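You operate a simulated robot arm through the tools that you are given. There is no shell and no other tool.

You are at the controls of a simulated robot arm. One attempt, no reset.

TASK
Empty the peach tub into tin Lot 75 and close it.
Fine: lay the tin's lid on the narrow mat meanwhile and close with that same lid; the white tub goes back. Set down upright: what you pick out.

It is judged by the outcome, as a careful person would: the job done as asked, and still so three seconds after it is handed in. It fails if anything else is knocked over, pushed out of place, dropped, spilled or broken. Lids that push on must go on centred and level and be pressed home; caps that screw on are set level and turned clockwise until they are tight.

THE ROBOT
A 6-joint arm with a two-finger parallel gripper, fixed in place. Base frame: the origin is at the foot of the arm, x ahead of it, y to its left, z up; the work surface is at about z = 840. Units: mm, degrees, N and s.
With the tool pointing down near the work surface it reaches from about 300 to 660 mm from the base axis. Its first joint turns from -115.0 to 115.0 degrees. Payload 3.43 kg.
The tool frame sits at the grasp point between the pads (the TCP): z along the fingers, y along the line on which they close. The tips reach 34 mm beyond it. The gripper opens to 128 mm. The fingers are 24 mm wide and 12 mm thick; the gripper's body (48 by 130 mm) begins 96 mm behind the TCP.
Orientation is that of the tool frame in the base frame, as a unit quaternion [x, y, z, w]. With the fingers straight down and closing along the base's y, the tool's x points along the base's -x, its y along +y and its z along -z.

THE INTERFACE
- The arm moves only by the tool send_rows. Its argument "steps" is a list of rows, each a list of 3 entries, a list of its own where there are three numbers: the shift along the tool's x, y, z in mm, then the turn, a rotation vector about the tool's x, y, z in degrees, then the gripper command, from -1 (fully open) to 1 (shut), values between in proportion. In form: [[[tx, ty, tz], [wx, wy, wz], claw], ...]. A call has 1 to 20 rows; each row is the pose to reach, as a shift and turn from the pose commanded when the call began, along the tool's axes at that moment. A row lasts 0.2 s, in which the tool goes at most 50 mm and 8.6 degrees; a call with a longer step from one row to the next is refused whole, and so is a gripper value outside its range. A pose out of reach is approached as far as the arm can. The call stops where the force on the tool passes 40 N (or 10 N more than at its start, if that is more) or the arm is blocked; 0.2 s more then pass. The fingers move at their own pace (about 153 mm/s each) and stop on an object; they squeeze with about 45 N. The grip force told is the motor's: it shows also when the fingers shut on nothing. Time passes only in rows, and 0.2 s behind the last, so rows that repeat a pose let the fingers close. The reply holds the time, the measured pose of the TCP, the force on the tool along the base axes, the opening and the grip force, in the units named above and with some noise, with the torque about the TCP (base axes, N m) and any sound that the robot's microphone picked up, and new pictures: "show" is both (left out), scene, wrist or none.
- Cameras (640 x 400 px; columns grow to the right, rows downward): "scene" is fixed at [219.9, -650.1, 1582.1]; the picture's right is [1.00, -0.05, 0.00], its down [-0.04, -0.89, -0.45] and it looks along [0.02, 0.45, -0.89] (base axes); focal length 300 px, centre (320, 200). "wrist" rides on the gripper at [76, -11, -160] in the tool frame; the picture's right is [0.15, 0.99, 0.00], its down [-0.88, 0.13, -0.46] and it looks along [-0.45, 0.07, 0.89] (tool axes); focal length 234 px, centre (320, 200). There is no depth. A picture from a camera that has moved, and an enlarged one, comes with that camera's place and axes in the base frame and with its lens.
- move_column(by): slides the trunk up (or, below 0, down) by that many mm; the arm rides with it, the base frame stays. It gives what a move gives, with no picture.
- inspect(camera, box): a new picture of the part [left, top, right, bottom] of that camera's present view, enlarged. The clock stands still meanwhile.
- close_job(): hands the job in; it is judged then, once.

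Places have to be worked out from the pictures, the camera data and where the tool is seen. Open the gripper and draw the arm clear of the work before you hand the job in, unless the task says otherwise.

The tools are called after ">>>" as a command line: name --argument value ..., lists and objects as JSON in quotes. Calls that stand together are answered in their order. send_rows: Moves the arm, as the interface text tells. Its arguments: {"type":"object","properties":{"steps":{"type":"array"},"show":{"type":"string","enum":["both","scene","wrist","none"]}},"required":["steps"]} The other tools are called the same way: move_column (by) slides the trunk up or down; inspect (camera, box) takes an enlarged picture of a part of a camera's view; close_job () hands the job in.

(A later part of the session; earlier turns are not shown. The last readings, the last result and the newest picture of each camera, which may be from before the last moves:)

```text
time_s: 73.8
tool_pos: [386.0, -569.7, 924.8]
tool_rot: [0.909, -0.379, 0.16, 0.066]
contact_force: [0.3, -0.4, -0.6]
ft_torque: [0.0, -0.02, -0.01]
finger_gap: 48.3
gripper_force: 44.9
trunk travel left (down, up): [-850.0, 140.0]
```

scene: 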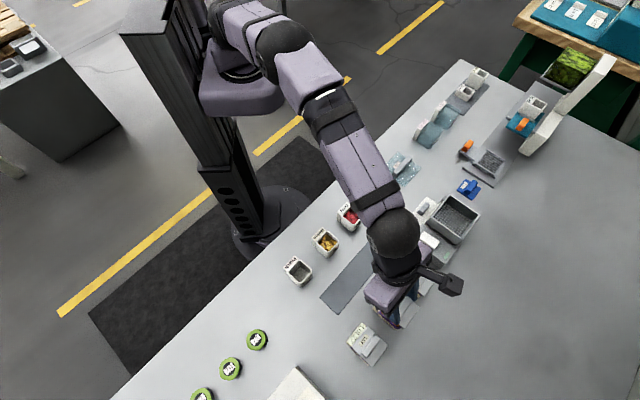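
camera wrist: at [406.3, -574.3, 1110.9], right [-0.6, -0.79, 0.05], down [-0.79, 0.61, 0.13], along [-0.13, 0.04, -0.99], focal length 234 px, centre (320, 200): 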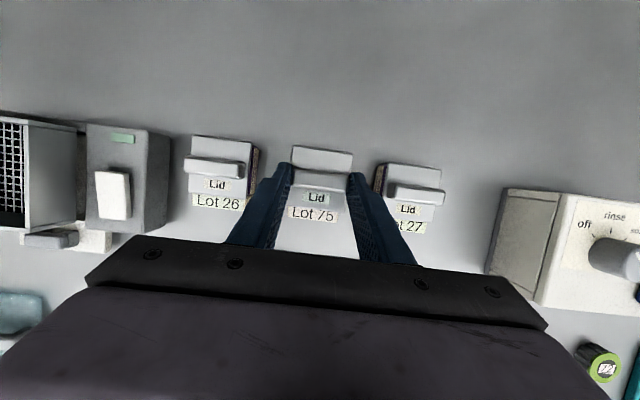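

>>> inspect --camera "wrist" --box '[260, 130, 380, 230]'

>>> inspect --camera "scene" --box '[385, 290, 425, 325]'

>>> inspect --camera "wrist" --box '[280, 195, 350, 225]'

```text
4.00 times, centred on (320, 180) of wrist
camera zoom: at [404.8, -573.3, 1100.0], right [-0.6, -0.79, 0.05], down [-0.79, 0.61, 0.13], along [-0.13, 0.04, -0.99], focal length 937 px, centre (320, 280)
```

zoom: 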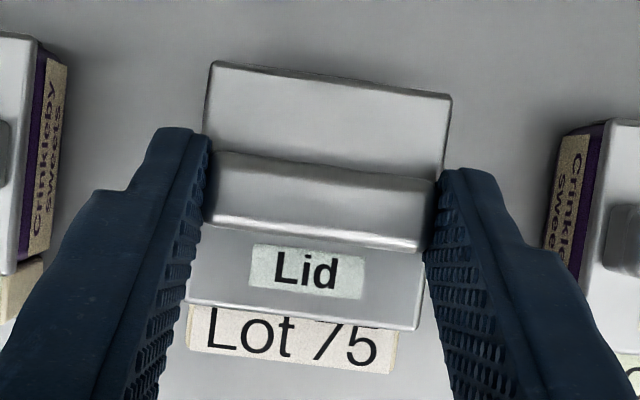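

```text
11.43 times, centred on (405, 308) of scene
camera zoom: at [219.9, -650.1, 1582.1], right [1.0, -0.05, 0.0], down [-0.04, -0.89, -0.45], along [0.02, 0.45, -0.89], focal length 3427 px, centre (-651, -1029)
```

zoom: 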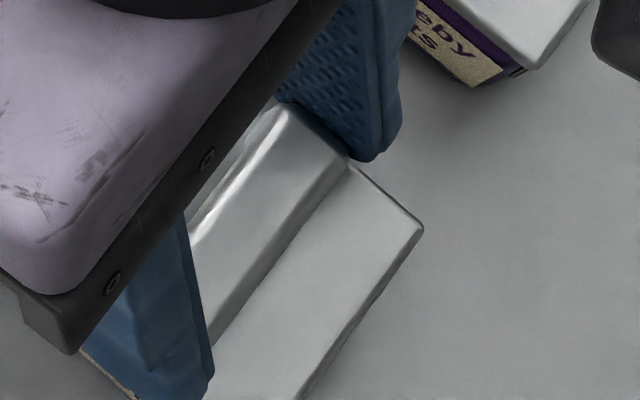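

```text
9.14 times, centred on (315, 210) of wrist
camera zoom: at [404.8, -573.3, 1100.0], right [-0.6, -0.79, 0.05], down [-0.79, 0.61, 0.13], along [-0.13, 0.04, -0.99], focal length 2141 px, centre (366, 109)
```

zoom: 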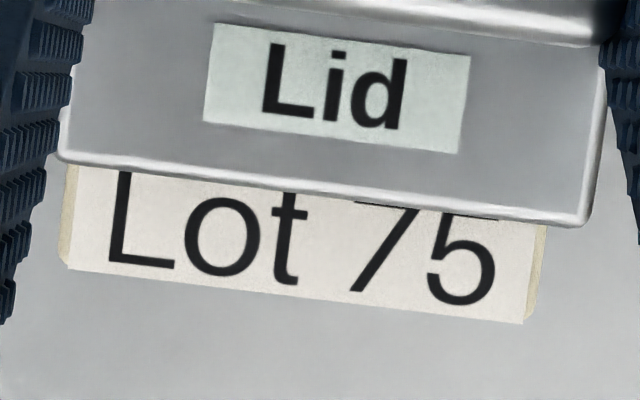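

A small sideways drift of about 1 mm has come back. I'll correct it and continue lowering.

>>> send_rows --steps '[[[0, -1, 0], [0, 0, 0], 0.6], [[-0.34, -1, 0.94], [0, 0, 0], 0.6], [[-0.68, -1, 1.88], [0, 0, 0], 0.6], [[-0.68, -1, 1.88], [0, 0, 0], 0.6]]' --show "none"

>>> inspect --camera "wrist" --box '[280, 195, 350, 225]'

>>> inspect --camera "wrist" --box '[260, 130, 380, 230]'

```text
time_s: 74.8
tool_pos: [387.0, -570.1, 922.3]
tool_rot: [0.909, -0.379, 0.16, 0.067]
contact_force: [0.1, -0.1, 0.0]
ft_torque: [0.0, -0.04, 0.02]
finger_gap: 48.6
gripper_force: 44.7
trunk travel left (down, up): [-850.0, 140.0]
```

```text
9.14 times, centred on (315, 210) of wrist
camera zoom: at [405.8, -572.7, 1097.9], right [-0.6, -0.79, 0.05], down [-0.79, 0.61, 0.13], along [-0.13, 0.04, -0.99], focal length 2141 px, centre (366, 109)
```

zoom: 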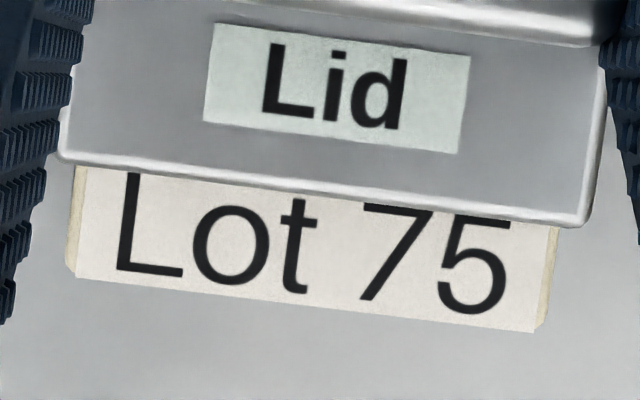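

```text
4.00 times, centred on (320, 180) of wrist
camera zoom: at [405.8, -572.7, 1097.9], right [-0.6, -0.79, 0.05], down [-0.79, 0.61, 0.13], along [-0.13, 0.04, -0.99], focal length 937 px, centre (320, 280)
```

zoom: 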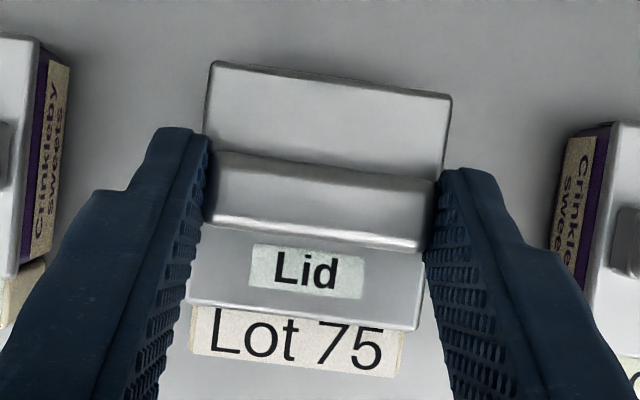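

Aligned. I'll lower the remaining distance in half-millimetre rows.

>>> send_rows --steps '[[[-0.17, 0, 0.47], [0, 0, 0], 0.6], [[-0.34, 0, 0.94], [0, 0, 0], 0.6], [[-0.51, 0, 1.41], [0, 0, 0], 0.6], [[-0.51, 0, 1.41], [0, 0, 0], 0.6]]' --show "none"

```text
time_s: 75.8
tool_pos: [385.9, -569.6, 922.1]
tool_rot: [0.909, -0.379, 0.16, 0.067]
contact_force: [0.5, 0.4, -0.4]
ft_torque: [-0.03, -0.02, 0.01]
finger_gap: 48.5
gripper_force: 44.5
trunk travel left (down, up): [-850.0, 140.0]
```

>>> send_rows --steps '[[[-0.17, 0, 0.47], [0, 0, 0], 0.6], [[-0.34, 0, 0.94], [0, 0, 0], 0.6], [[-0.34, 0, 0.94], [0, 0, 0], 0.6]]' --show "none"

>>> inspect --camera "wrist" --box '[280, 195, 350, 225]'

>>> inspect --camera "scene" --box '[370, 280, 440, 340]'

```text
time_s: 76.6
tool_pos: [386.5, -569.1, 921.1]
tool_rot: [0.909, -0.378, 0.16, 0.067]
contact_force: [0.3, -0.1, -0.2]
ft_torque: [0.02, 0.0, -0.01]
finger_gap: 48.7
gripper_force: 45.1
trunk travel left (down, up): [-850.0, 140.0]
```

```text
9.14 times, centred on (315, 210) of wrist
camera zoom: at [405.6, -572.7, 1096.0], right [-0.6, -0.79, 0.05], down [-0.79, 0.61, 0.13], along [-0.13, 0.04, -0.99], focal length 2141 px, centre (366, 109)
```

zoom: 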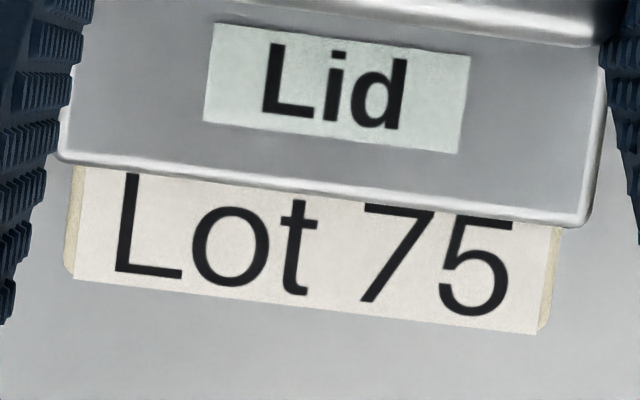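

```text
6.67 times, centred on (405, 310) of scene
camera zoom: at [219.9, -650.1, 1582.1], right [1.0, -0.05, 0.0], down [-0.04, -0.89, -0.45], along [0.02, 0.45, -0.89], focal length 1999 px, centre (-247, -533)
```

zoom: 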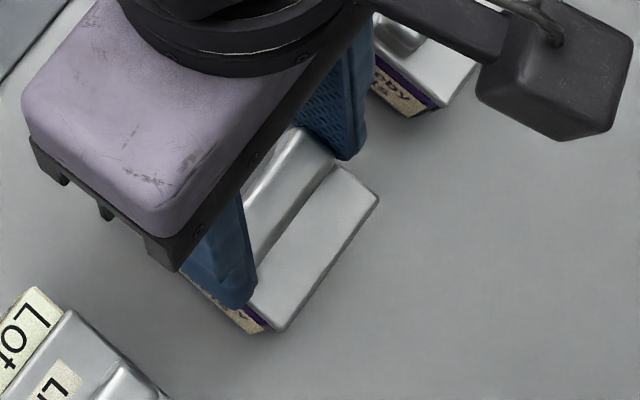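

The lid now looks almost seated, matching the original pictures. I'll press down gradually and watch for the force to rise.

>>> send_rows --steps '[[[-0.17, 0, 0.47], [0, 0, 0], 0.6], [[-0.34, 0, 0.94], [0, 0, 0], 0.6], [[-0.51, 0, 1.41], [0, 0, 0], 0.6], [[-0.51, 0, 1.41], [0, 0, 0], 0.6]]' --show "none"

```text
time_s: 77.6
tool_pos: [385.6, -569.4, 920.2]
tool_rot: [0.909, -0.379, 0.161, 0.067]
contact_force: [-0.7, 0.4, 3.7]
ft_torque: [0.02, 0.03, -0.01]
finger_gap: 48.4
gripper_force: 45.1
trunk travel left (down, up): [-850.0, 140.0]
```

Contact has begun at about 4 N with almost no torque, so the lid is going on level. I'll press further.

>>> send_rows --steps '[[[-0.17, 0, 0.47], [0, 0, 0], 0.6], [[-0.34, 0, 0.94], [0, 0, 0], 0.6], [[-0.51, 0, 1.41], [0, 0, 0], 0.6], [[-0.51, 0, 1.41], [0, 0, 0], 0.6]]' --show "none"

```text
time_s: 78.6
tool_pos: [385.6, -570.0, 919.1]
tool_rot: [0.909, -0.379, 0.161, 0.068]
contact_force: [2.5, -0.4, 11.0]
ft_torque: [0.06, -0.09, -0.03]
finger_gap: 48.6
gripper_force: 45.1
trunk travel left (down, up): [-850.0, 140.0]
```

>>> send_rows --steps '[[[-0.17, 0, 0.47], [0, 0, 0], 0.6], [[-0.34, 0, 0.94], [0, 0, 0], 0.6], [[-0.51, 0, 1.41], [0, 0, 0], 0.6], [[-0.51, 0, 1.41], [0, 0, 0], 0.6]]' --show "none"

>>> inspect --camera "wrist" --box '[260, 130, 380, 230]'

>>> inspect --camera "scene" --box '[370, 280, 440, 340]'

```text
time_s: 79.6
tool_pos: [385.9, -569.0, 920.1]
tool_rot: [0.909, -0.378, 0.163, 0.068]
contact_force: [2.3, -1.6, 20.1]
ft_torque: [0.04, -0.06, 0.0]
finger_gap: 48.5
gripper_force: 44.7
trunk travel left (down, up): [-850.0, 140.0]
```

```text
4.00 times, centred on (320, 180) of wrist
camera zoom: at [405.1, -571.1, 1094.9], right [-0.61, -0.79, 0.05], down [-0.79, 0.61, 0.12], along [-0.13, 0.03, -0.99], focal length 937 px, centre (320, 280)
```

zoom: 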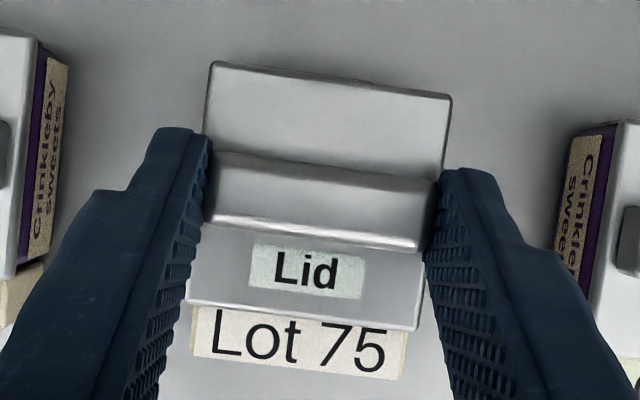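

```text
6.67 times, centred on (405, 310) of scene
camera zoom: at [219.9, -650.1, 1582.1], right [1.0, -0.05, 0.0], down [-0.04, -0.89, -0.45], along [0.02, 0.45, -0.89], focal length 1999 px, centre (-247, -533)
```

zoom: 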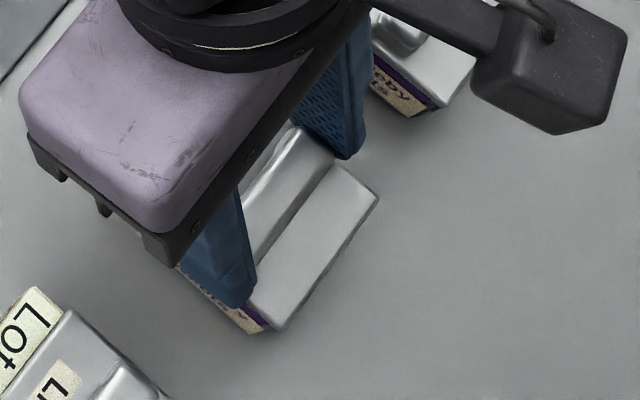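

The force is 20 N at a hard stop and the height matches the original seated height. One more firmer push to make sure it's home.

>>> send_rows --steps '[[[-0.25, 0, 0.7], [0, 0, 0], 0.6], [[-0.51, 0, 1.41], [0, 0, 0], 0.6], [[-0.7, 0, 1.9], [0, 0, 0], 0.6], [[-0.7, 0, 1.9], [0, 0, 0], 0.6]]' --show "none"

```text
time_s: 80.6
tool_pos: [386.1, -569.3, 919.6]
tool_rot: [0.908, -0.379, 0.163, 0.07]
contact_force: [0.2, 0.1, 25.5]
ft_torque: [0.23, 0.08, 0.01]
finger_gap: 48.4
gripper_force: 44.9
trunk travel left (down, up): [-850.0, 140.0]
```

It holds firm at 25 N, so the lid is home. Before opening I'll relieve the stored push so the fingers don't drop when released.

>>> send_rows --steps '[[[0.5, 0, -1.4], [0, 0, 0], 0.6], [[1.0, 0, -2.8], [0, 0, 0], 0.6], [[1.4, 0, -3.8], [0, 0, 0], 0.6], [[1.4, 0, -3.8], [0, 0, 0], 0.6]]' --show "none"

```text
time_s: 81.6
tool_pos: [386.4, -569.8, 919.8]
tool_rot: [0.909, -0.378, 0.162, 0.067]
contact_force: [0.0, -3.6, 15.2]
ft_torque: [-0.37, -0.11, -0.05]
finger_gap: 48.5
gripper_force: 45.5
trunk travel left (down, up): [-850.0, 140.0]
```

>>> send_rows --steps '[[[0.5, 0, -1.4], [0, 0, 0], 0.6], [[1.0, 0, -2.8], [0, 0, 0], 0.6], [[1.0, 0, -2.8], [0, 0, 0], 0.6]]' --show "none"

```text
time_s: 82.4
tool_pos: [386.0, -568.6, 919.3]
tool_rot: [0.909, -0.379, 0.159, 0.066]
contact_force: [0.8, -0.5, 7.2]
ft_torque: [-0.27, -0.19, -0.01]
finger_gap: 48.3
gripper_force: 45.2
trunk travel left (down, up): [-850.0, 140.0]
```

>>> send_rows --steps '[[[0.3, 0, -0.9], [0, 0, 0], 0.6], [[0.6, 0, -1.7], [0, 0, 0], 0.6], [[0.6, 0, -1.7], [0, 0, 0], 0.6]]' --show "none"

```text
time_s: 83.2
tool_pos: [386.7, -569.4, 923.8]
tool_rot: [0.909, -0.379, 0.16, 0.066]
contact_force: [-0.3, -0.1, 0.2]
ft_torque: [0.0, -0.01, -0.05]
finger_gap: 48.6
gripper_force: 45.0
trunk travel left (down, up): [-850.0, 140.0]
```

The tool rose to 923.8 with no force, so I need to check whether the lid came up with it.

>>> inspect --camera "wrist" --box '[260, 130, 380, 230]'

>>> inspect --camera "scene" --box '[370, 280, 440, 340]'

>>> inspect --camera "wrist" --box '[280, 195, 350, 225]'

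```text
4.00 times, centred on (320, 180) of wrist
camera zoom: at [406.3, -572.5, 1097.5], right [-0.6, -0.79, 0.05], down [-0.79, 0.61, 0.13], along [-0.13, 0.04, -0.99], focal length 937 px, centre (320, 280)
```

zoom: 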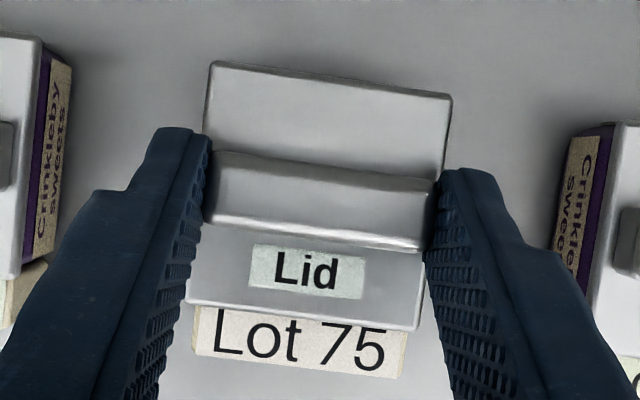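

```text
6.67 times, centred on (405, 310) of scene
camera zoom: at [219.9, -650.1, 1582.1], right [1.0, -0.05, 0.0], down [-0.04, -0.89, -0.45], along [0.02, 0.45, -0.89], focal length 1999 px, centre (-247, -533)
```

zoom: 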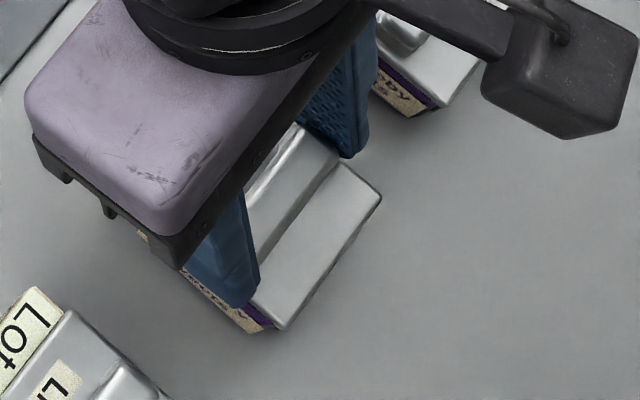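

```text
9.14 times, centred on (315, 210) of wrist
camera zoom: at [406.3, -572.5, 1097.5], right [-0.6, -0.79, 0.05], down [-0.79, 0.61, 0.13], along [-0.13, 0.04, -0.99], focal length 2141 px, centre (366, 109)
```

zoom: 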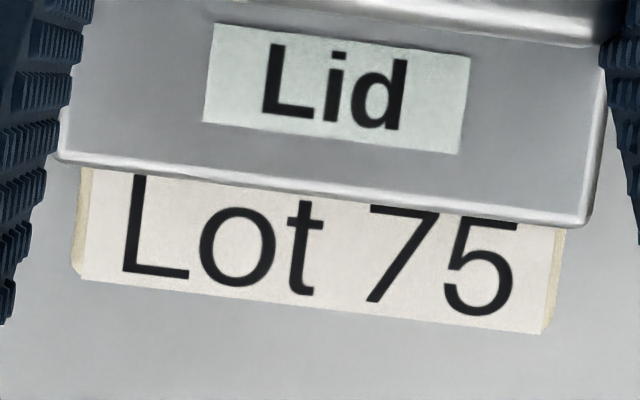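

The lid had been lifted back up about 3 mm because it sits loosely. It is still well aligned, so I'll lower it again to light contact and this time release with only a small preload.

>>> send_rows --steps '[[[-0.34, 0, 0.94], [0, 0, 0], 0.6], [[-0.68, 0, 1.88], [0, 0, 0], 0.6], [[-1.03, 0, 2.82], [0, 0, 0], 0.6], [[-1.37, 0, 3.76], [0, 0, 0], 0.6], [[-1.37, 0, 3.76], [0, 0, 0], 0.6]]' --show "none"

```text
time_s: 84.4
tool_pos: [386.3, -569.8, 919.4]
tool_rot: [0.909, -0.378, 0.161, 0.067]
contact_force: [0.4, -0.4, 2.6]
ft_torque: [-0.06, -0.09, 0.0]
finger_gap: 48.5
gripper_force: 45.0
trunk travel left (down, up): [-850.0, 140.0]
```

Light contact at 2.6 N. I'll press firmly once more, then relieve most of the force.

>>> send_rows --steps '[[[-0.51, 0, 1.41], [0, 0, 0], 0.6], [[-1.03, 0, 2.82], [0, 0, 0], 0.6], [[-1.54, 0, 4.23], [0, 0, 0], 0.6], [[-2.05, 0, 5.64], [0, 0, 0], 0.6], [[-2.4, 0, 6.6], [0, 0, 0], 0.6], [[-2.4, 0, 6.6], [0, 0, 0], 0.6]]' --show "none"

```text
time_s: 85.8
tool_pos: [386.7, -569.8, 919.8]
tool_rot: [0.909, -0.377, 0.166, 0.07]
contact_force: [0.2, 1.8, 29.0]
ft_torque: [0.35, 0.11, -0.01]
finger_gap: 48.5
gripper_force: 45.3
trunk travel left (down, up): [-850.0, 140.0]
```

>>> send_rows --steps '[[[0.5, 0, -1.4], [0, 0, 0], 0.6], [[1.0, 0, -2.8], [0, 0, 0], 0.6], [[1.5, 0, -4.2], [0, 0, 0], 0.6], [[1.75, 0, -4.8], [0, 0, 0], 0.6], [[1.75, 0, -4.8], [0, 0, 0], 0.6]]' --show "none"

```text
time_s: 87.0
tool_pos: [385.6, -568.1, 919.5]
tool_rot: [0.909, -0.379, 0.162, 0.068]
contact_force: [2.2, -4.8, 14.9]
ft_torque: [-0.34, -0.26, -0.01]
finger_gap: 48.4
gripper_force: 45.1
trunk travel left (down, up): [-850.0, 140.0]
```

>>> send_rows --steps '[[[0.4, 0, -1.1], [0, 0, 0], 0.6], [[0.8, 0, -2.2], [0, 0, 0], 0.6], [[0.95, 0, -2.6], [0, 0, 0], 0.6], [[0.95, 0, -2.6], [0, 0, 0], 0.6]]' --show "none"

```text
time_s: 88.0
tool_pos: [385.1, -568.4, 919.3]
tool_rot: [0.91, -0.378, 0.16, 0.066]
contact_force: [0.6, -0.7, 7.6]
ft_torque: [-0.28, -0.14, -0.08]
finger_gap: 48.6
gripper_force: 45.4
trunk travel left (down, up): [-850.0, 140.0]
```

Only about 7 N remains and the lid is held down, so I'll open the fingers here.

>>> send_rows --steps '[[[0, 0, 0], [0, 0, 0], 0.2], [[0, 0, 0], [0, 0, 0], 0.0], [[0, 0, 0], [0, 0, 0], 0.0]]' --show "both"

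>>> inspect --camera "wrist" --box '[260, 130, 380, 230]'

>>> inspect --camera "scene" --box '[370, 280, 440, 340]'

```text
time_s: 88.8
tool_pos: [385.4, -569.9, 920.6]
tool_rot: [0.909, -0.379, 0.16, 0.067]
contact_force: [0.0, -0.7, 0.6]
ft_torque: [-0.01, 0.0, -0.01]
finger_gap: 64.1
gripper_force: 0.0
trunk travel left (down, up): [-850.0, 140.0]
camera wrist: at [405.8, -572.2, 1094.3], right [-0.6, -0.79, 0.05], down [-0.79, 0.61, 0.13], along [-0.13, 0.04, -0.99], focal length 234 px, centre (320, 200)
```

scene: 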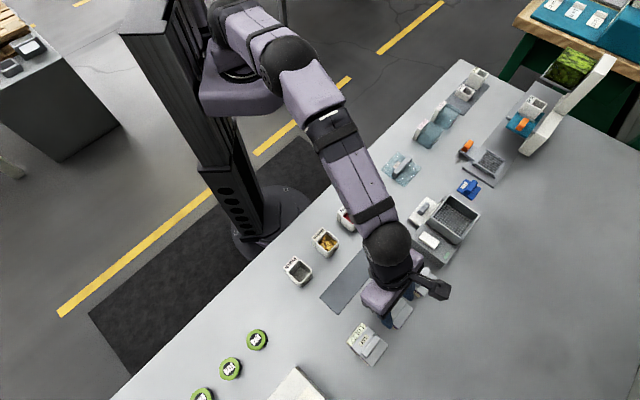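
wrist: 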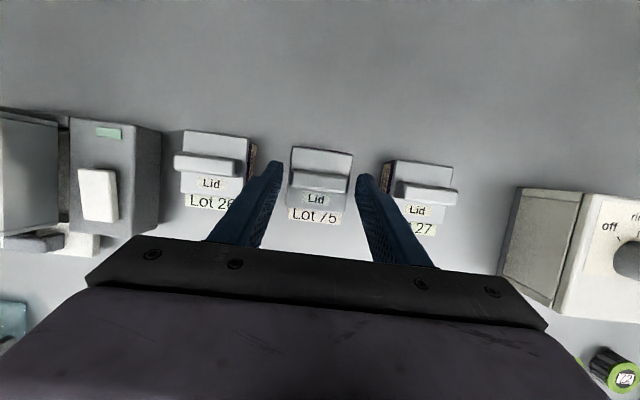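

```text
4.00 times, centred on (320, 180) of wrist
camera zoom: at [405.8, -572.2, 1094.3], right [-0.6, -0.79, 0.05], down [-0.79, 0.61, 0.13], along [-0.13, 0.04, -0.99], focal length 937 px, centre (320, 280)
```

zoom: 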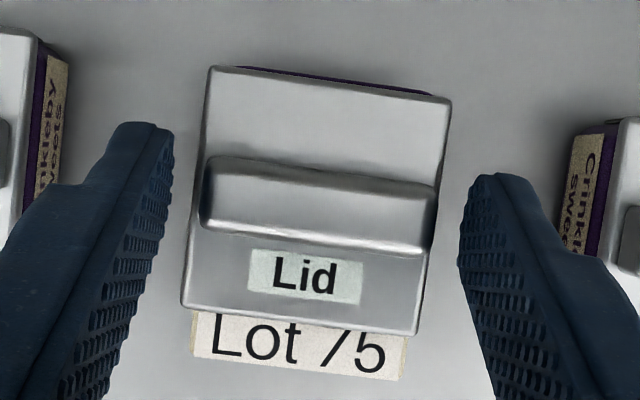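

```text
6.67 times, centred on (405, 310) of scene
camera zoom: at [219.9, -650.1, 1582.1], right [1.0, -0.05, 0.0], down [-0.04, -0.89, -0.45], along [0.02, 0.45, -0.89], focal length 1999 px, centre (-247, -533)
```

zoom: 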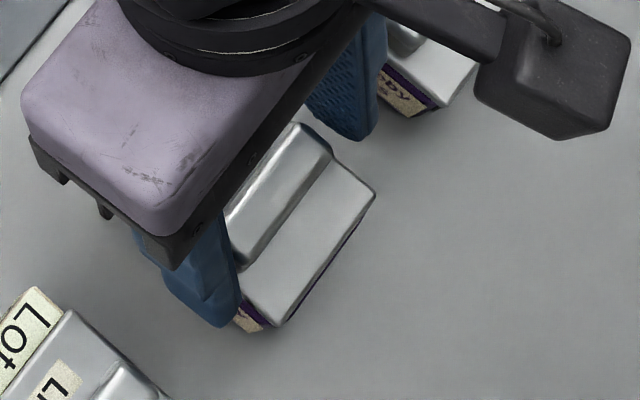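

Released. A thin strip of purple shows along the outer edge, so I'll move up out of the way and look closely at how the lid sits.

>>> send_rows --steps '[[[3.4, 0, -9.4], [0, 0, 0], 0.0], [[10.3, 0, -28.2], [0, 0, 0], 0.0], [[17.1, 0, -47], [0, 0, 0], 0.0], [[17.1, 0, -47], [0, 0, 0], 0.0]]' --show "both"

>>> inspect --camera "wrist" --box '[270, 130, 370, 230]'

>>> inspect --camera "scene" --box '[370, 280, 440, 340]'

>>> inspect --camera "wrist" --box '[190, 130, 450, 240]'

```text
time_s: 89.8
tool_pos: [387.1, -570.3, 970.2]
tool_rot: [0.909, -0.378, 0.16, 0.067]
contact_force: [-0.2, -0.3, 0.1]
ft_torque: [0.04, 0.0, 0.05]
finger_gap: 63.9
gripper_force: 0.1
trunk travel left (down, up): [-850.0, 140.0]
camera wrist: at [405.6, -573.5, 1145.2], right [-0.61, -0.79, 0.05], down [-0.79, 0.61, 0.13], along [-0.13, 0.04, -0.99], focal length 234 px, centre (320, 200)
```

scene: 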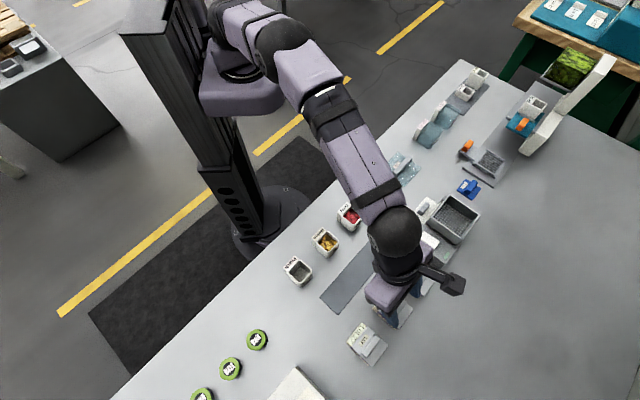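
wrist: 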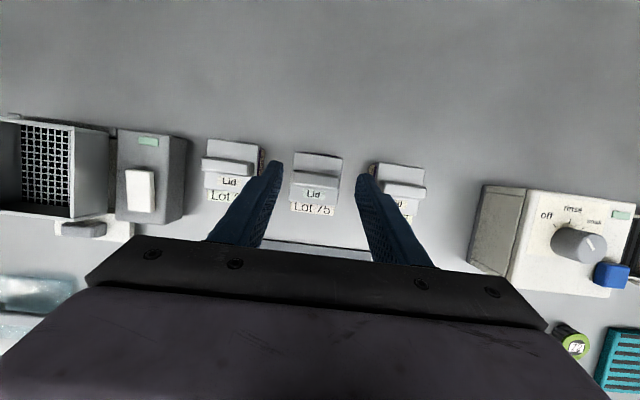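

```text
4.00 times, centred on (320, 180) of wrist
camera zoom: at [405.6, -573.5, 1145.2], right [-0.61, -0.79, 0.05], down [-0.79, 0.61, 0.13], along [-0.13, 0.04, -0.99], focal length 937 px, centre (320, 280)
```

zoom: 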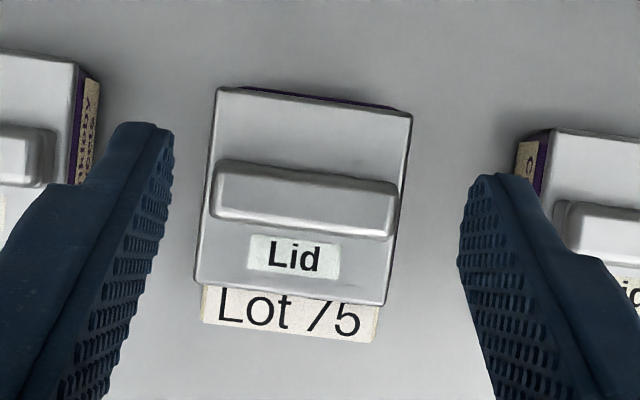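

```text
6.67 times, centred on (405, 310) of scene
camera zoom: at [219.9, -650.1, 1582.1], right [1.0, -0.05, 0.0], down [-0.04, -0.89, -0.45], along [0.02, 0.45, -0.89], focal length 1999 px, centre (-247, -533)
```

zoom: 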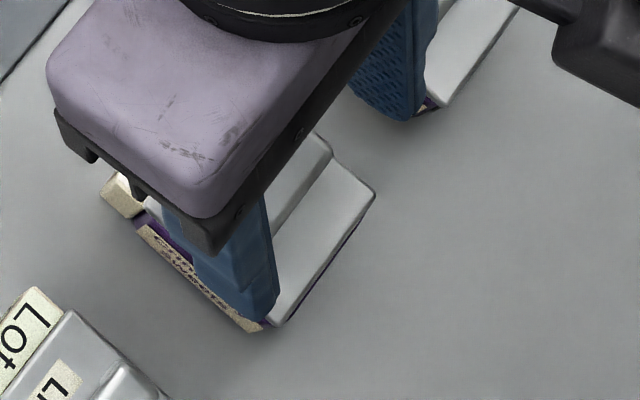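

```text
2.46 times, centred on (320, 185) of wrist
camera zoom: at [405.6, -573.5, 1145.2], right [-0.61, -0.79, 0.05], down [-0.79, 0.61, 0.13], along [-0.13, 0.04, -0.99], focal length 576 px, centre (320, 237)
```

zoom: 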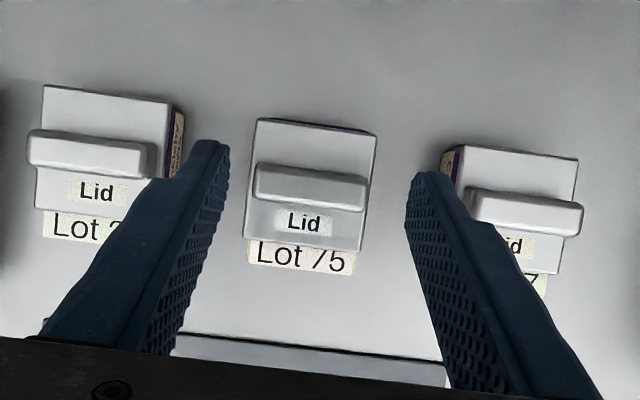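

I'll back the hand away inward for an unobstructed view of the closed tin.

>>> send_rows --steps '[[[-15, 0, -25], [0, 0, 0], 0.0], [[-45, 0, -50], [0, 0, 0], 0.0], [[-85, 0, -75], [0, 0, 0], 0.0], [[-125, 0, -95], [0, 0, 0], 0.0], [[-125, 0, -95], [0, 0, 0], 0.0]]' --show "both"

>>> inspect --camera "scene" --box '[370, 280, 420, 335]'

>>> inspect --camera "scene" --box '[340, 250, 450, 370]'

>>> inspect --camera "wrist" --box '[270, 20, 450, 140]'

```text
time_s: 91.0
tool_pos: [282.0, -463.9, 1015.6]
tool_rot: [0.909, -0.378, 0.16, 0.067]
contact_force: [0.6, -0.7, 0.1]
ft_torque: [0.0, 0.05, -0.05]
finger_gap: 64.1
gripper_force: 0.0
trunk travel left (down, up): [-850.0, 140.0]
camera wrist: at [301.4, -467.6, 1189.5], right [-0.6, -0.79, 0.05], down [-0.79, 0.61, 0.13], along [-0.13, 0.04, -0.99], focal length 234 px, centre (320, 200)
```

scene: 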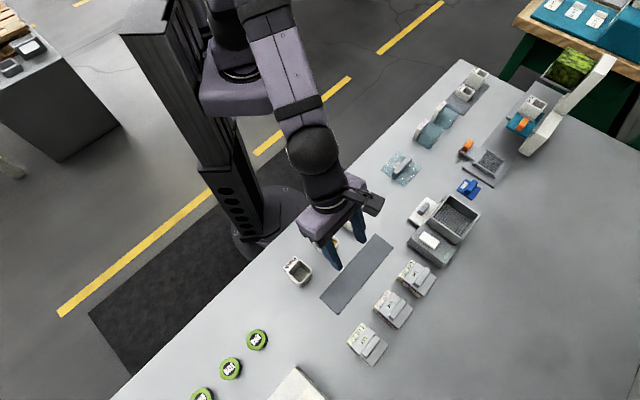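
wrist: 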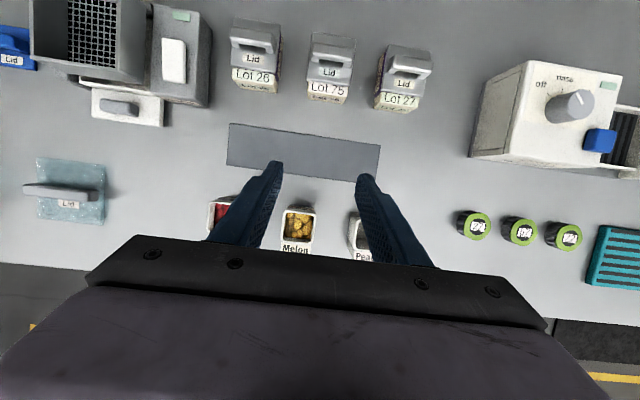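

```text
7.27 times, centred on (395, 308) of scene
camera zoom: at [219.9, -650.1, 1582.1], right [1.0, -0.05, 0.0], down [-0.04, -0.89, -0.45], along [0.02, 0.45, -0.89], focal length 2181 px, centre (-226, -582)
```

zoom: 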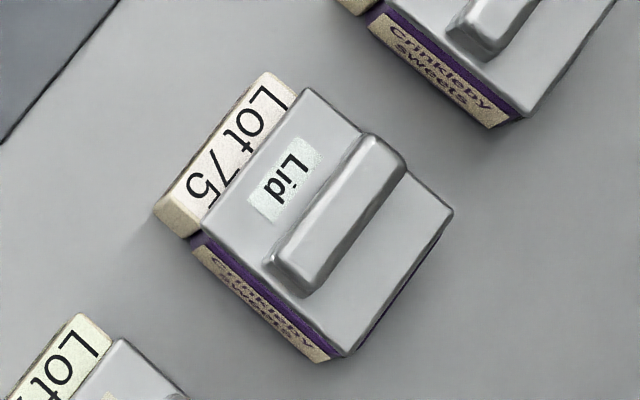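

```text
3.33 times, centred on (395, 310) of scene
camera zoom: at [219.9, -650.1, 1582.1], right [1.0, -0.05, 0.0], down [-0.04, -0.89, -0.45], along [0.02, 0.45, -0.89], focal length 1000 px, centre (70, -167)
```

zoom: 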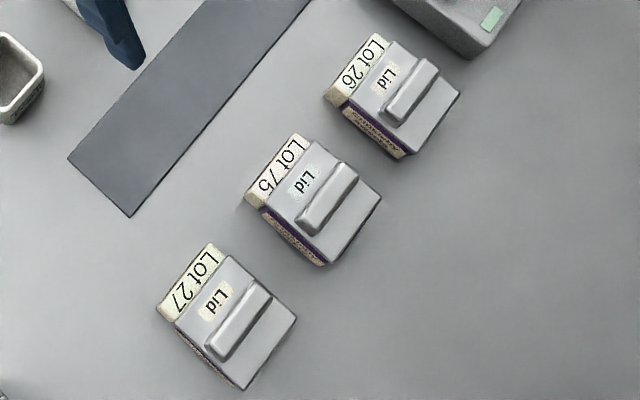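

```text
3.33 times, centred on (360, 80) of wrist
camera zoom: at [301.4, -467.6, 1189.5], right [-0.6, -0.79, 0.05], down [-0.79, 0.61, 0.13], along [-0.13, 0.04, -0.99], focal length 781 px, centre (187, 600)
```

zoom: 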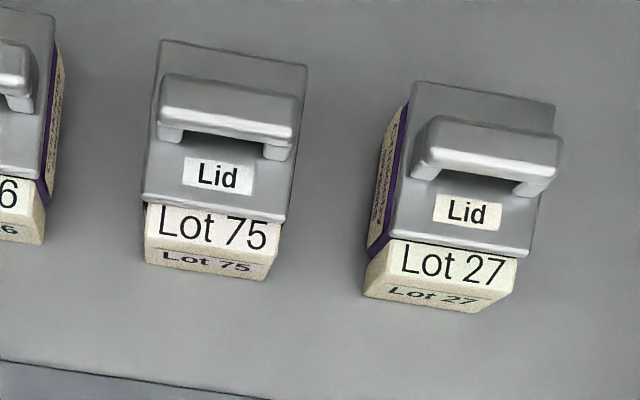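

I'll compare the lid's seating closely against the neighbouring closed tins at the same magnification.

>>> inspect --camera "scene" --box '[376, 285, 416, 335]'

>>> inspect --camera "scene" --box '[397, 254, 437, 304]'

>>> inspect --camera "scene" --box '[348, 319, 388, 369]'

>>> inspect --camera "wrist" --box '[305, 25, 365, 105]'

>>> inspect --camera "wrist" --box '[375, 35, 435, 115]'

>>> inspect --camera "wrist" --box '[225, 15, 285, 95]'

```text
8.00 times, centred on (396, 310) of scene
camera zoom: at [219.9, -650.1, 1582.1], right [1.0, -0.05, 0.0], down [-0.04, -0.89, -0.45], along [0.02, 0.45, -0.89], focal length 2399 px, centre (-288, -680)
```

zoom: 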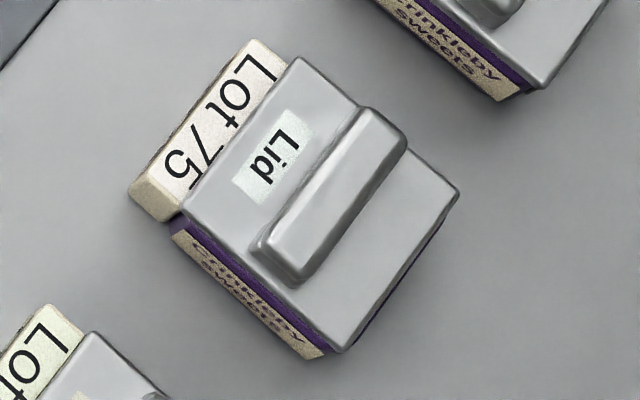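

```text
8.00 times, centred on (417, 279) of scene
camera zoom: at [219.9, -650.1, 1582.1], right [1.0, -0.05, 0.0], down [-0.04, -0.89, -0.45], along [0.02, 0.45, -0.89], focal length 2399 px, centre (-456, -432)
```

zoom: 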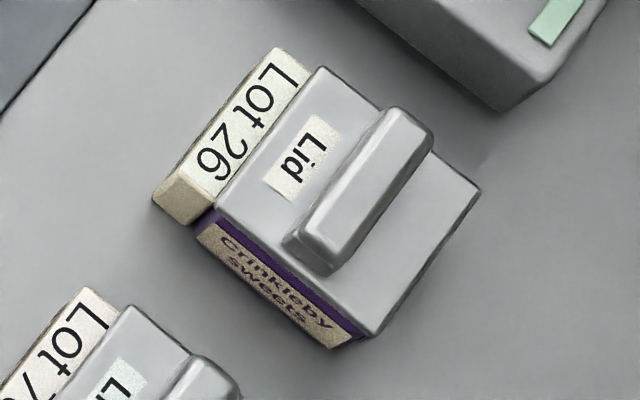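

```text
8.00 times, centred on (368, 344) of scene
camera zoom: at [219.9, -650.1, 1582.1], right [1.0, -0.05, 0.0], down [-0.04, -0.89, -0.45], along [0.02, 0.45, -0.89], focal length 2399 px, centre (-64, -952)
```

zoom: 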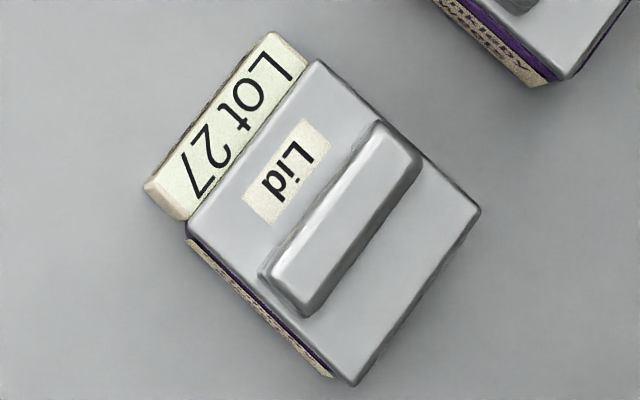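

```text
5.00 times, centred on (335, 65) of wrist
camera zoom: at [301.4, -467.6, 1189.5], right [-0.6, -0.79, 0.05], down [-0.79, 0.61, 0.13], along [-0.13, 0.04, -0.99], focal length 1171 px, centre (245, 875)
```

zoom: 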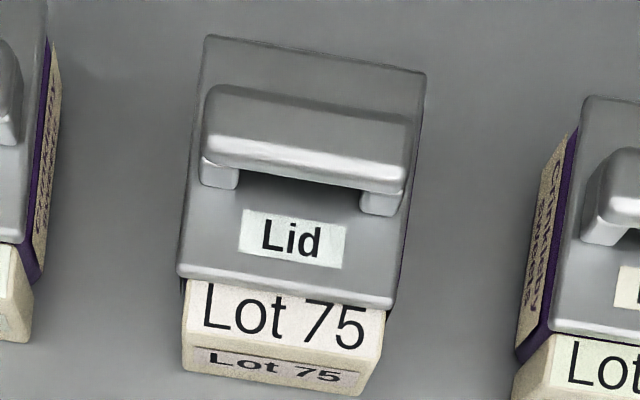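

```text
5.00 times, centred on (405, 75) of wrist
camera zoom: at [301.4, -467.6, 1189.5], right [-0.6, -0.79, 0.05], down [-0.79, 0.61, 0.13], along [-0.13, 0.04, -0.99], focal length 1171 px, centre (-105, 825)
```

zoom: 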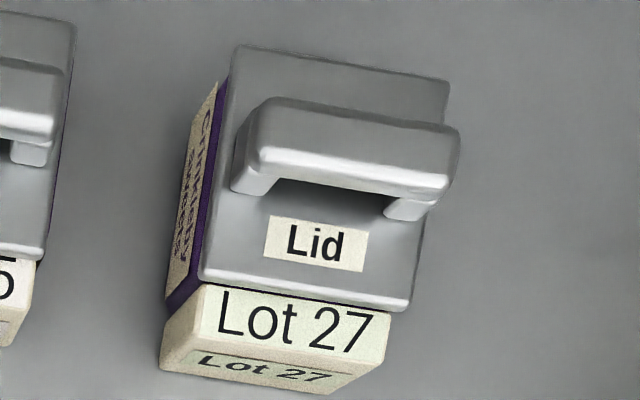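

```text
5.00 times, centred on (255, 55) of wrist
camera zoom: at [301.4, -467.6, 1189.5], right [-0.6, -0.79, 0.05], down [-0.79, 0.61, 0.13], along [-0.13, 0.04, -0.99], focal length 1171 px, centre (645, 925)
```

zoom: 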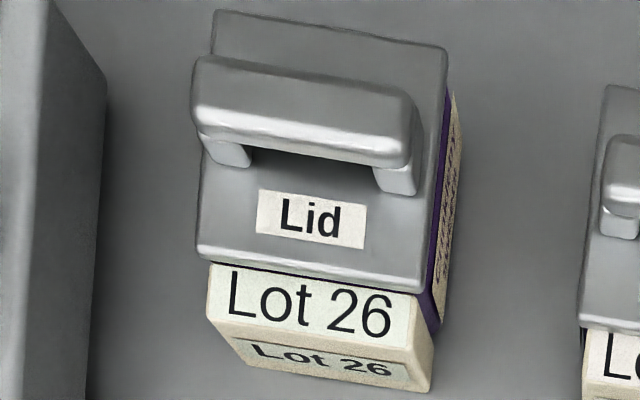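

The lid is down at the same height as its neighbours, but it sits roughly 1.3 mm inward and 1 mm sideways from centre because of the side-strain when I released it. I'll go back, take hold of the bar again and centre it properly.

>>> send_rows --steps '[[[30, 0, 15], [0, 0, 0], 0.0], [[65, 0, 35], [0, 0, 0], 0.0], [[100, 0.3, 60], [0, 0, 0], 0.0], [[120, 0.5, 82], [0, 0, 0], 0.0], [[125, 0.5, 95], [0, 0, 0], 0.0], [[114.7, 0.5, 123], [0, 0, 0], 0.0], [[114.7, 0.5, 123], [0, 0, 0], 0.0]]' --show "wrist"

>>> inspect --camera "wrist" --box '[260, 130, 380, 230]'

```text
time_s: 92.6
tool_pos: [387.7, -568.1, 939.8]
tool_rot: [0.909, -0.378, 0.16, 0.067]
contact_force: [0.3, 0.1, 0.3]
ft_torque: [0.01, -0.01, 0.03]
finger_gap: 63.7
gripper_force: 0.0
trunk travel left (down, up): [-850.0, 140.0]
camera wrist: at [406.2, -571.3, 1115.3], right [-0.6, -0.79, 0.05], down [-0.79, 0.61, 0.13], along [-0.13, 0.04, -0.99], focal length 234 px, centre (320, 200)
```

wrist: 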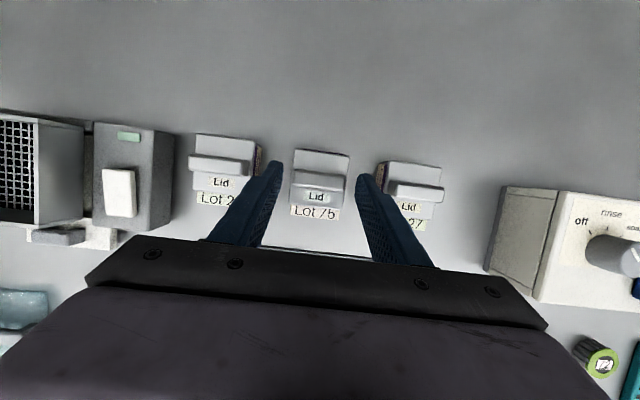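

```text
4.00 times, centred on (320, 180) of wrist
camera zoom: at [406.2, -571.3, 1115.3], right [-0.6, -0.79, 0.05], down [-0.79, 0.61, 0.13], along [-0.13, 0.04, -0.99], focal length 937 px, centre (320, 280)
```

zoom: 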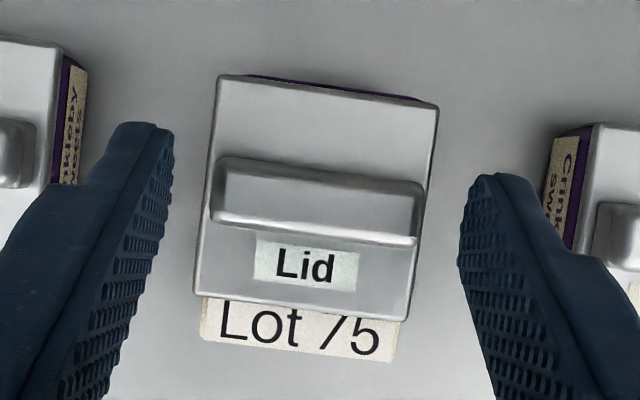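

>>> send_rows --steps '[[[-2, 1.5, 5.5], [0, 0, 0], 0.0], [[-4.2, 1.5, 11.6], [0, 0, 0], 0.0], [[-6.3, 1.5, 17.4], [0, 0, 0], 0.0], [[-6.3, 1.5, 17.4], [0, 0, 0], 0.0]]' --show "none"

>>> inspect --camera "wrist" --box '[260, 130, 380, 230]'

>>> inspect --camera "wrist" --box '[280, 195, 350, 225]'

```text
time_s: 93.6
tool_pos: [385.3, -569.5, 921.9]
tool_rot: [0.909, -0.378, 0.16, 0.067]
contact_force: [0.3, -0.1, 0.5]
ft_torque: [-0.02, 0.01, -0.01]
finger_gap: 64.0
gripper_force: 0.1
trunk travel left (down, up): [-850.0, 140.0]
```

```text
4.00 times, centred on (320, 180) of wrist
camera zoom: at [404.8, -573.2, 1097.1], right [-0.6, -0.79, 0.05], down [-0.79, 0.61, 0.13], along [-0.13, 0.04, -0.99], focal length 937 px, centre (320, 280)
```

zoom: 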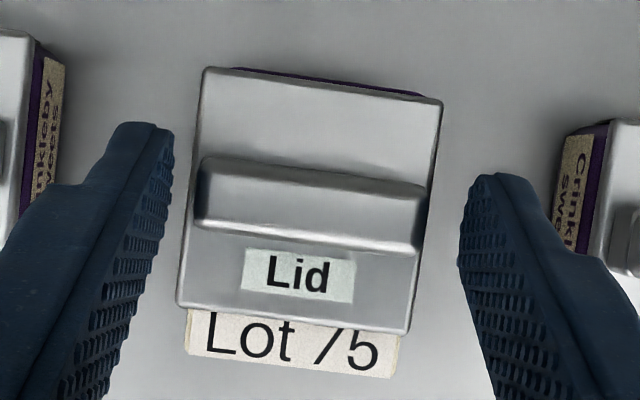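

```text
9.14 times, centred on (315, 210) of wrist
camera zoom: at [404.8, -573.2, 1097.1], right [-0.6, -0.79, 0.05], down [-0.79, 0.61, 0.13], along [-0.13, 0.04, -0.99], focal length 2141 px, centre (366, 109)
```

zoom: 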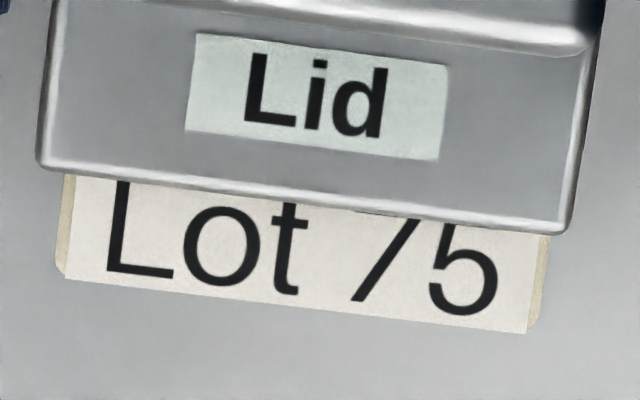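

>>> send_rows --steps '[[[0, -1, 0], [0, 0, 0], 0.0], [[0, -1, 0], [0, 0, 0], 0.0]]' --show "none"

>>> inspect --camera "wrist" --box '[280, 195, 350, 225]'

```text
time_s: 94.2
tool_pos: [385.7, -570.2, 921.9]
tool_rot: [0.91, -0.377, 0.161, 0.066]
contact_force: [0.3, -0.3, -0.1]
ft_torque: [-0.01, 0.0, -0.02]
finger_gap: 64.2
gripper_force: 0.1
trunk travel left (down, up): [-850.0, 140.0]
```

```text
9.14 times, centred on (315, 210) of wrist
camera zoom: at [405.6, -572.4, 1097.0], right [-0.6, -0.79, 0.05], down [-0.79, 0.61, 0.13], along [-0.13, 0.04, -0.99], focal length 2141 px, centre (366, 109)
```

zoom: 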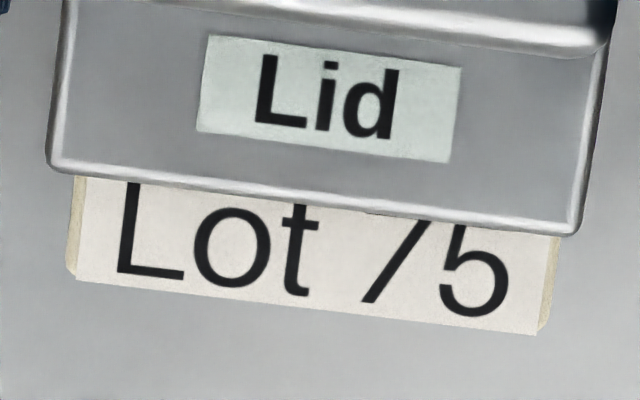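

>>> send_rows --steps '[[[0, 0, 0], [0, 0, 0], 0.15], [[0, 0, 0], [0, 0, 0], 0.5], [[0, 0, 0], [0, 0, 0], 0.6], [[0, 0, 0], [0, 0, 0], 0.6]]' --show "none"

>>> inspect --camera "wrist" --box '[280, 195, 350, 225]'

>>> inspect --camera "wrist" --box '[260, 130, 380, 230]'

```text
time_s: 95.2
tool_pos: [385.5, -569.2, 921.5]
tool_rot: [0.91, -0.378, 0.159, 0.066]
contact_force: [0.3, -1.1, 0.1]
ft_torque: [0.0, 0.01, -0.03]
finger_gap: 48.6
gripper_force: 45.0
trunk travel left (down, up): [-850.0, 140.0]
```

```text
9.14 times, centred on (315, 210) of wrist
camera zoom: at [405.5, -572.4, 1096.9], right [-0.6, -0.79, 0.05], down [-0.79, 0.61, 0.13], along [-0.13, 0.04, -0.99], focal length 2141 px, centre (366, 109)
```

zoom: 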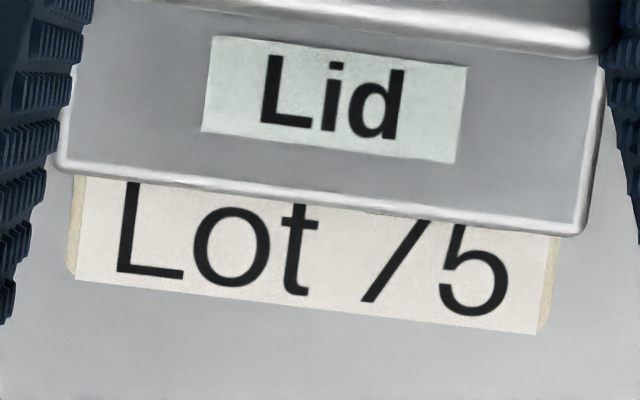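

```text
4.00 times, centred on (320, 180) of wrist
camera zoom: at [405.5, -572.4, 1096.9], right [-0.6, -0.79, 0.05], down [-0.79, 0.61, 0.13], along [-0.13, 0.04, -0.99], focal length 937 px, centre (320, 280)
```

zoom: 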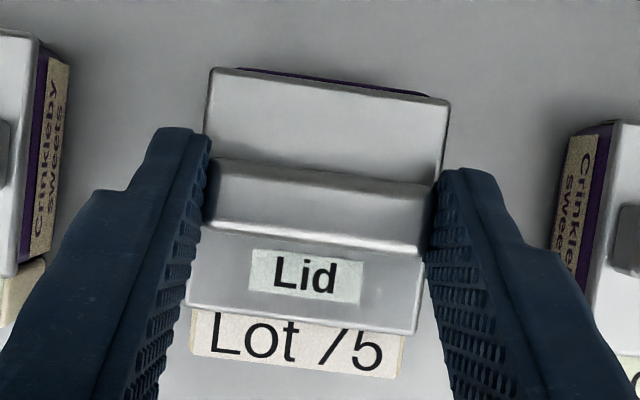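

The lid follows the grip sideways freely and is now centred across. I'll slide it outward about 1.25 mm to centre it the other way, and verify.

>>> send_rows --steps '[[[0.6, 0, 0.2], [0, 0, 0], 0.6], [[1.2, 0, 0.42], [0, 0, 0], 0.6], [[1.2, 0, 0.42], [0, 0, 0], 0.6]]' --show "none"

>>> inspect --camera "wrist" --box '[280, 195, 350, 225]'

>>> inspect --camera "wrist" --box '[260, 130, 380, 230]'

>>> inspect --camera "scene" --box '[376, 285, 416, 335]'

```text
time_s: 96.0
tool_pos: [386.7, -570.1, 920.9]
tool_rot: [0.909, -0.379, 0.16, 0.066]
contact_force: [-0.1, -0.3, 1.0]
ft_torque: [0.04, 0.02, 0.02]
finger_gap: 48.6
gripper_force: 45.2
trunk travel left (down, up): [-850.0, 140.0]
```

```text
9.14 times, centred on (315, 210) of wrist
camera zoom: at [406.3, -573.8, 1096.9], right [-0.61, -0.79, 0.05], down [-0.79, 0.61, 0.13], along [-0.13, 0.04, -0.99], focal length 2141 px, centre (366, 109)
```

zoom: 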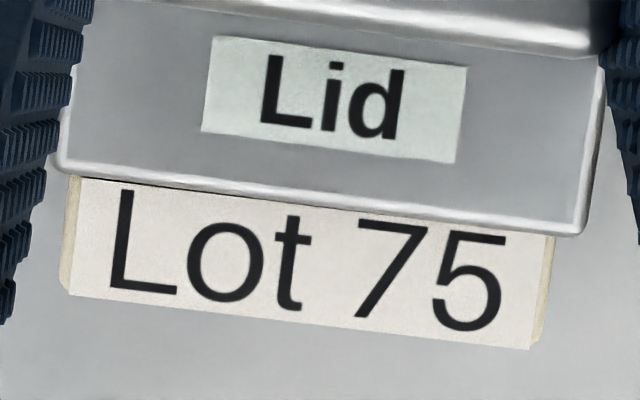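

```text
4.00 times, centred on (320, 180) of wrist
camera zoom: at [406.3, -573.8, 1096.9], right [-0.61, -0.79, 0.05], down [-0.79, 0.61, 0.13], along [-0.13, 0.04, -0.99], focal length 937 px, centre (320, 280)
```

zoom: 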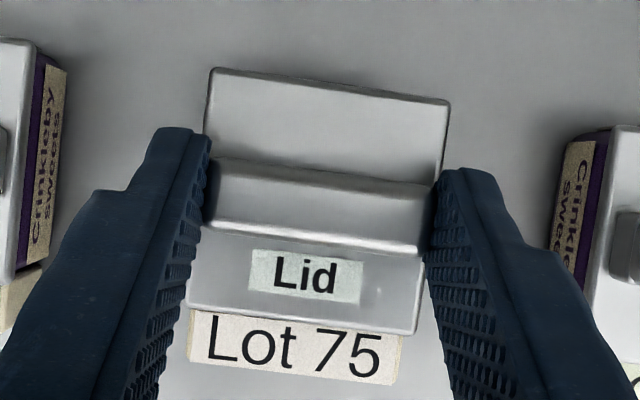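

```text
8.00 times, centred on (396, 310) of scene
camera zoom: at [219.9, -650.1, 1582.1], right [1.0, -0.05, 0.0], down [-0.04, -0.89, -0.45], along [0.02, 0.45, -0.89], focal length 2399 px, centre (-288, -680)
```

zoom: 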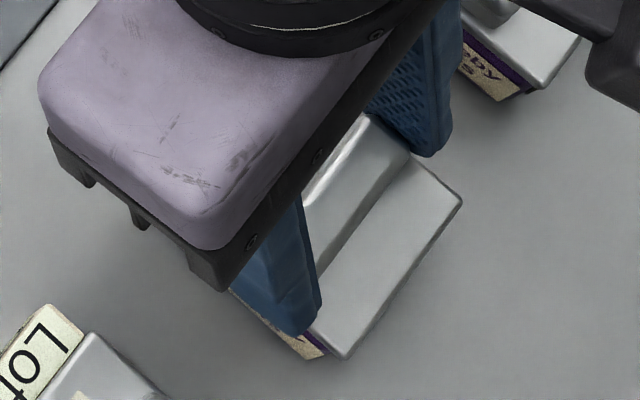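

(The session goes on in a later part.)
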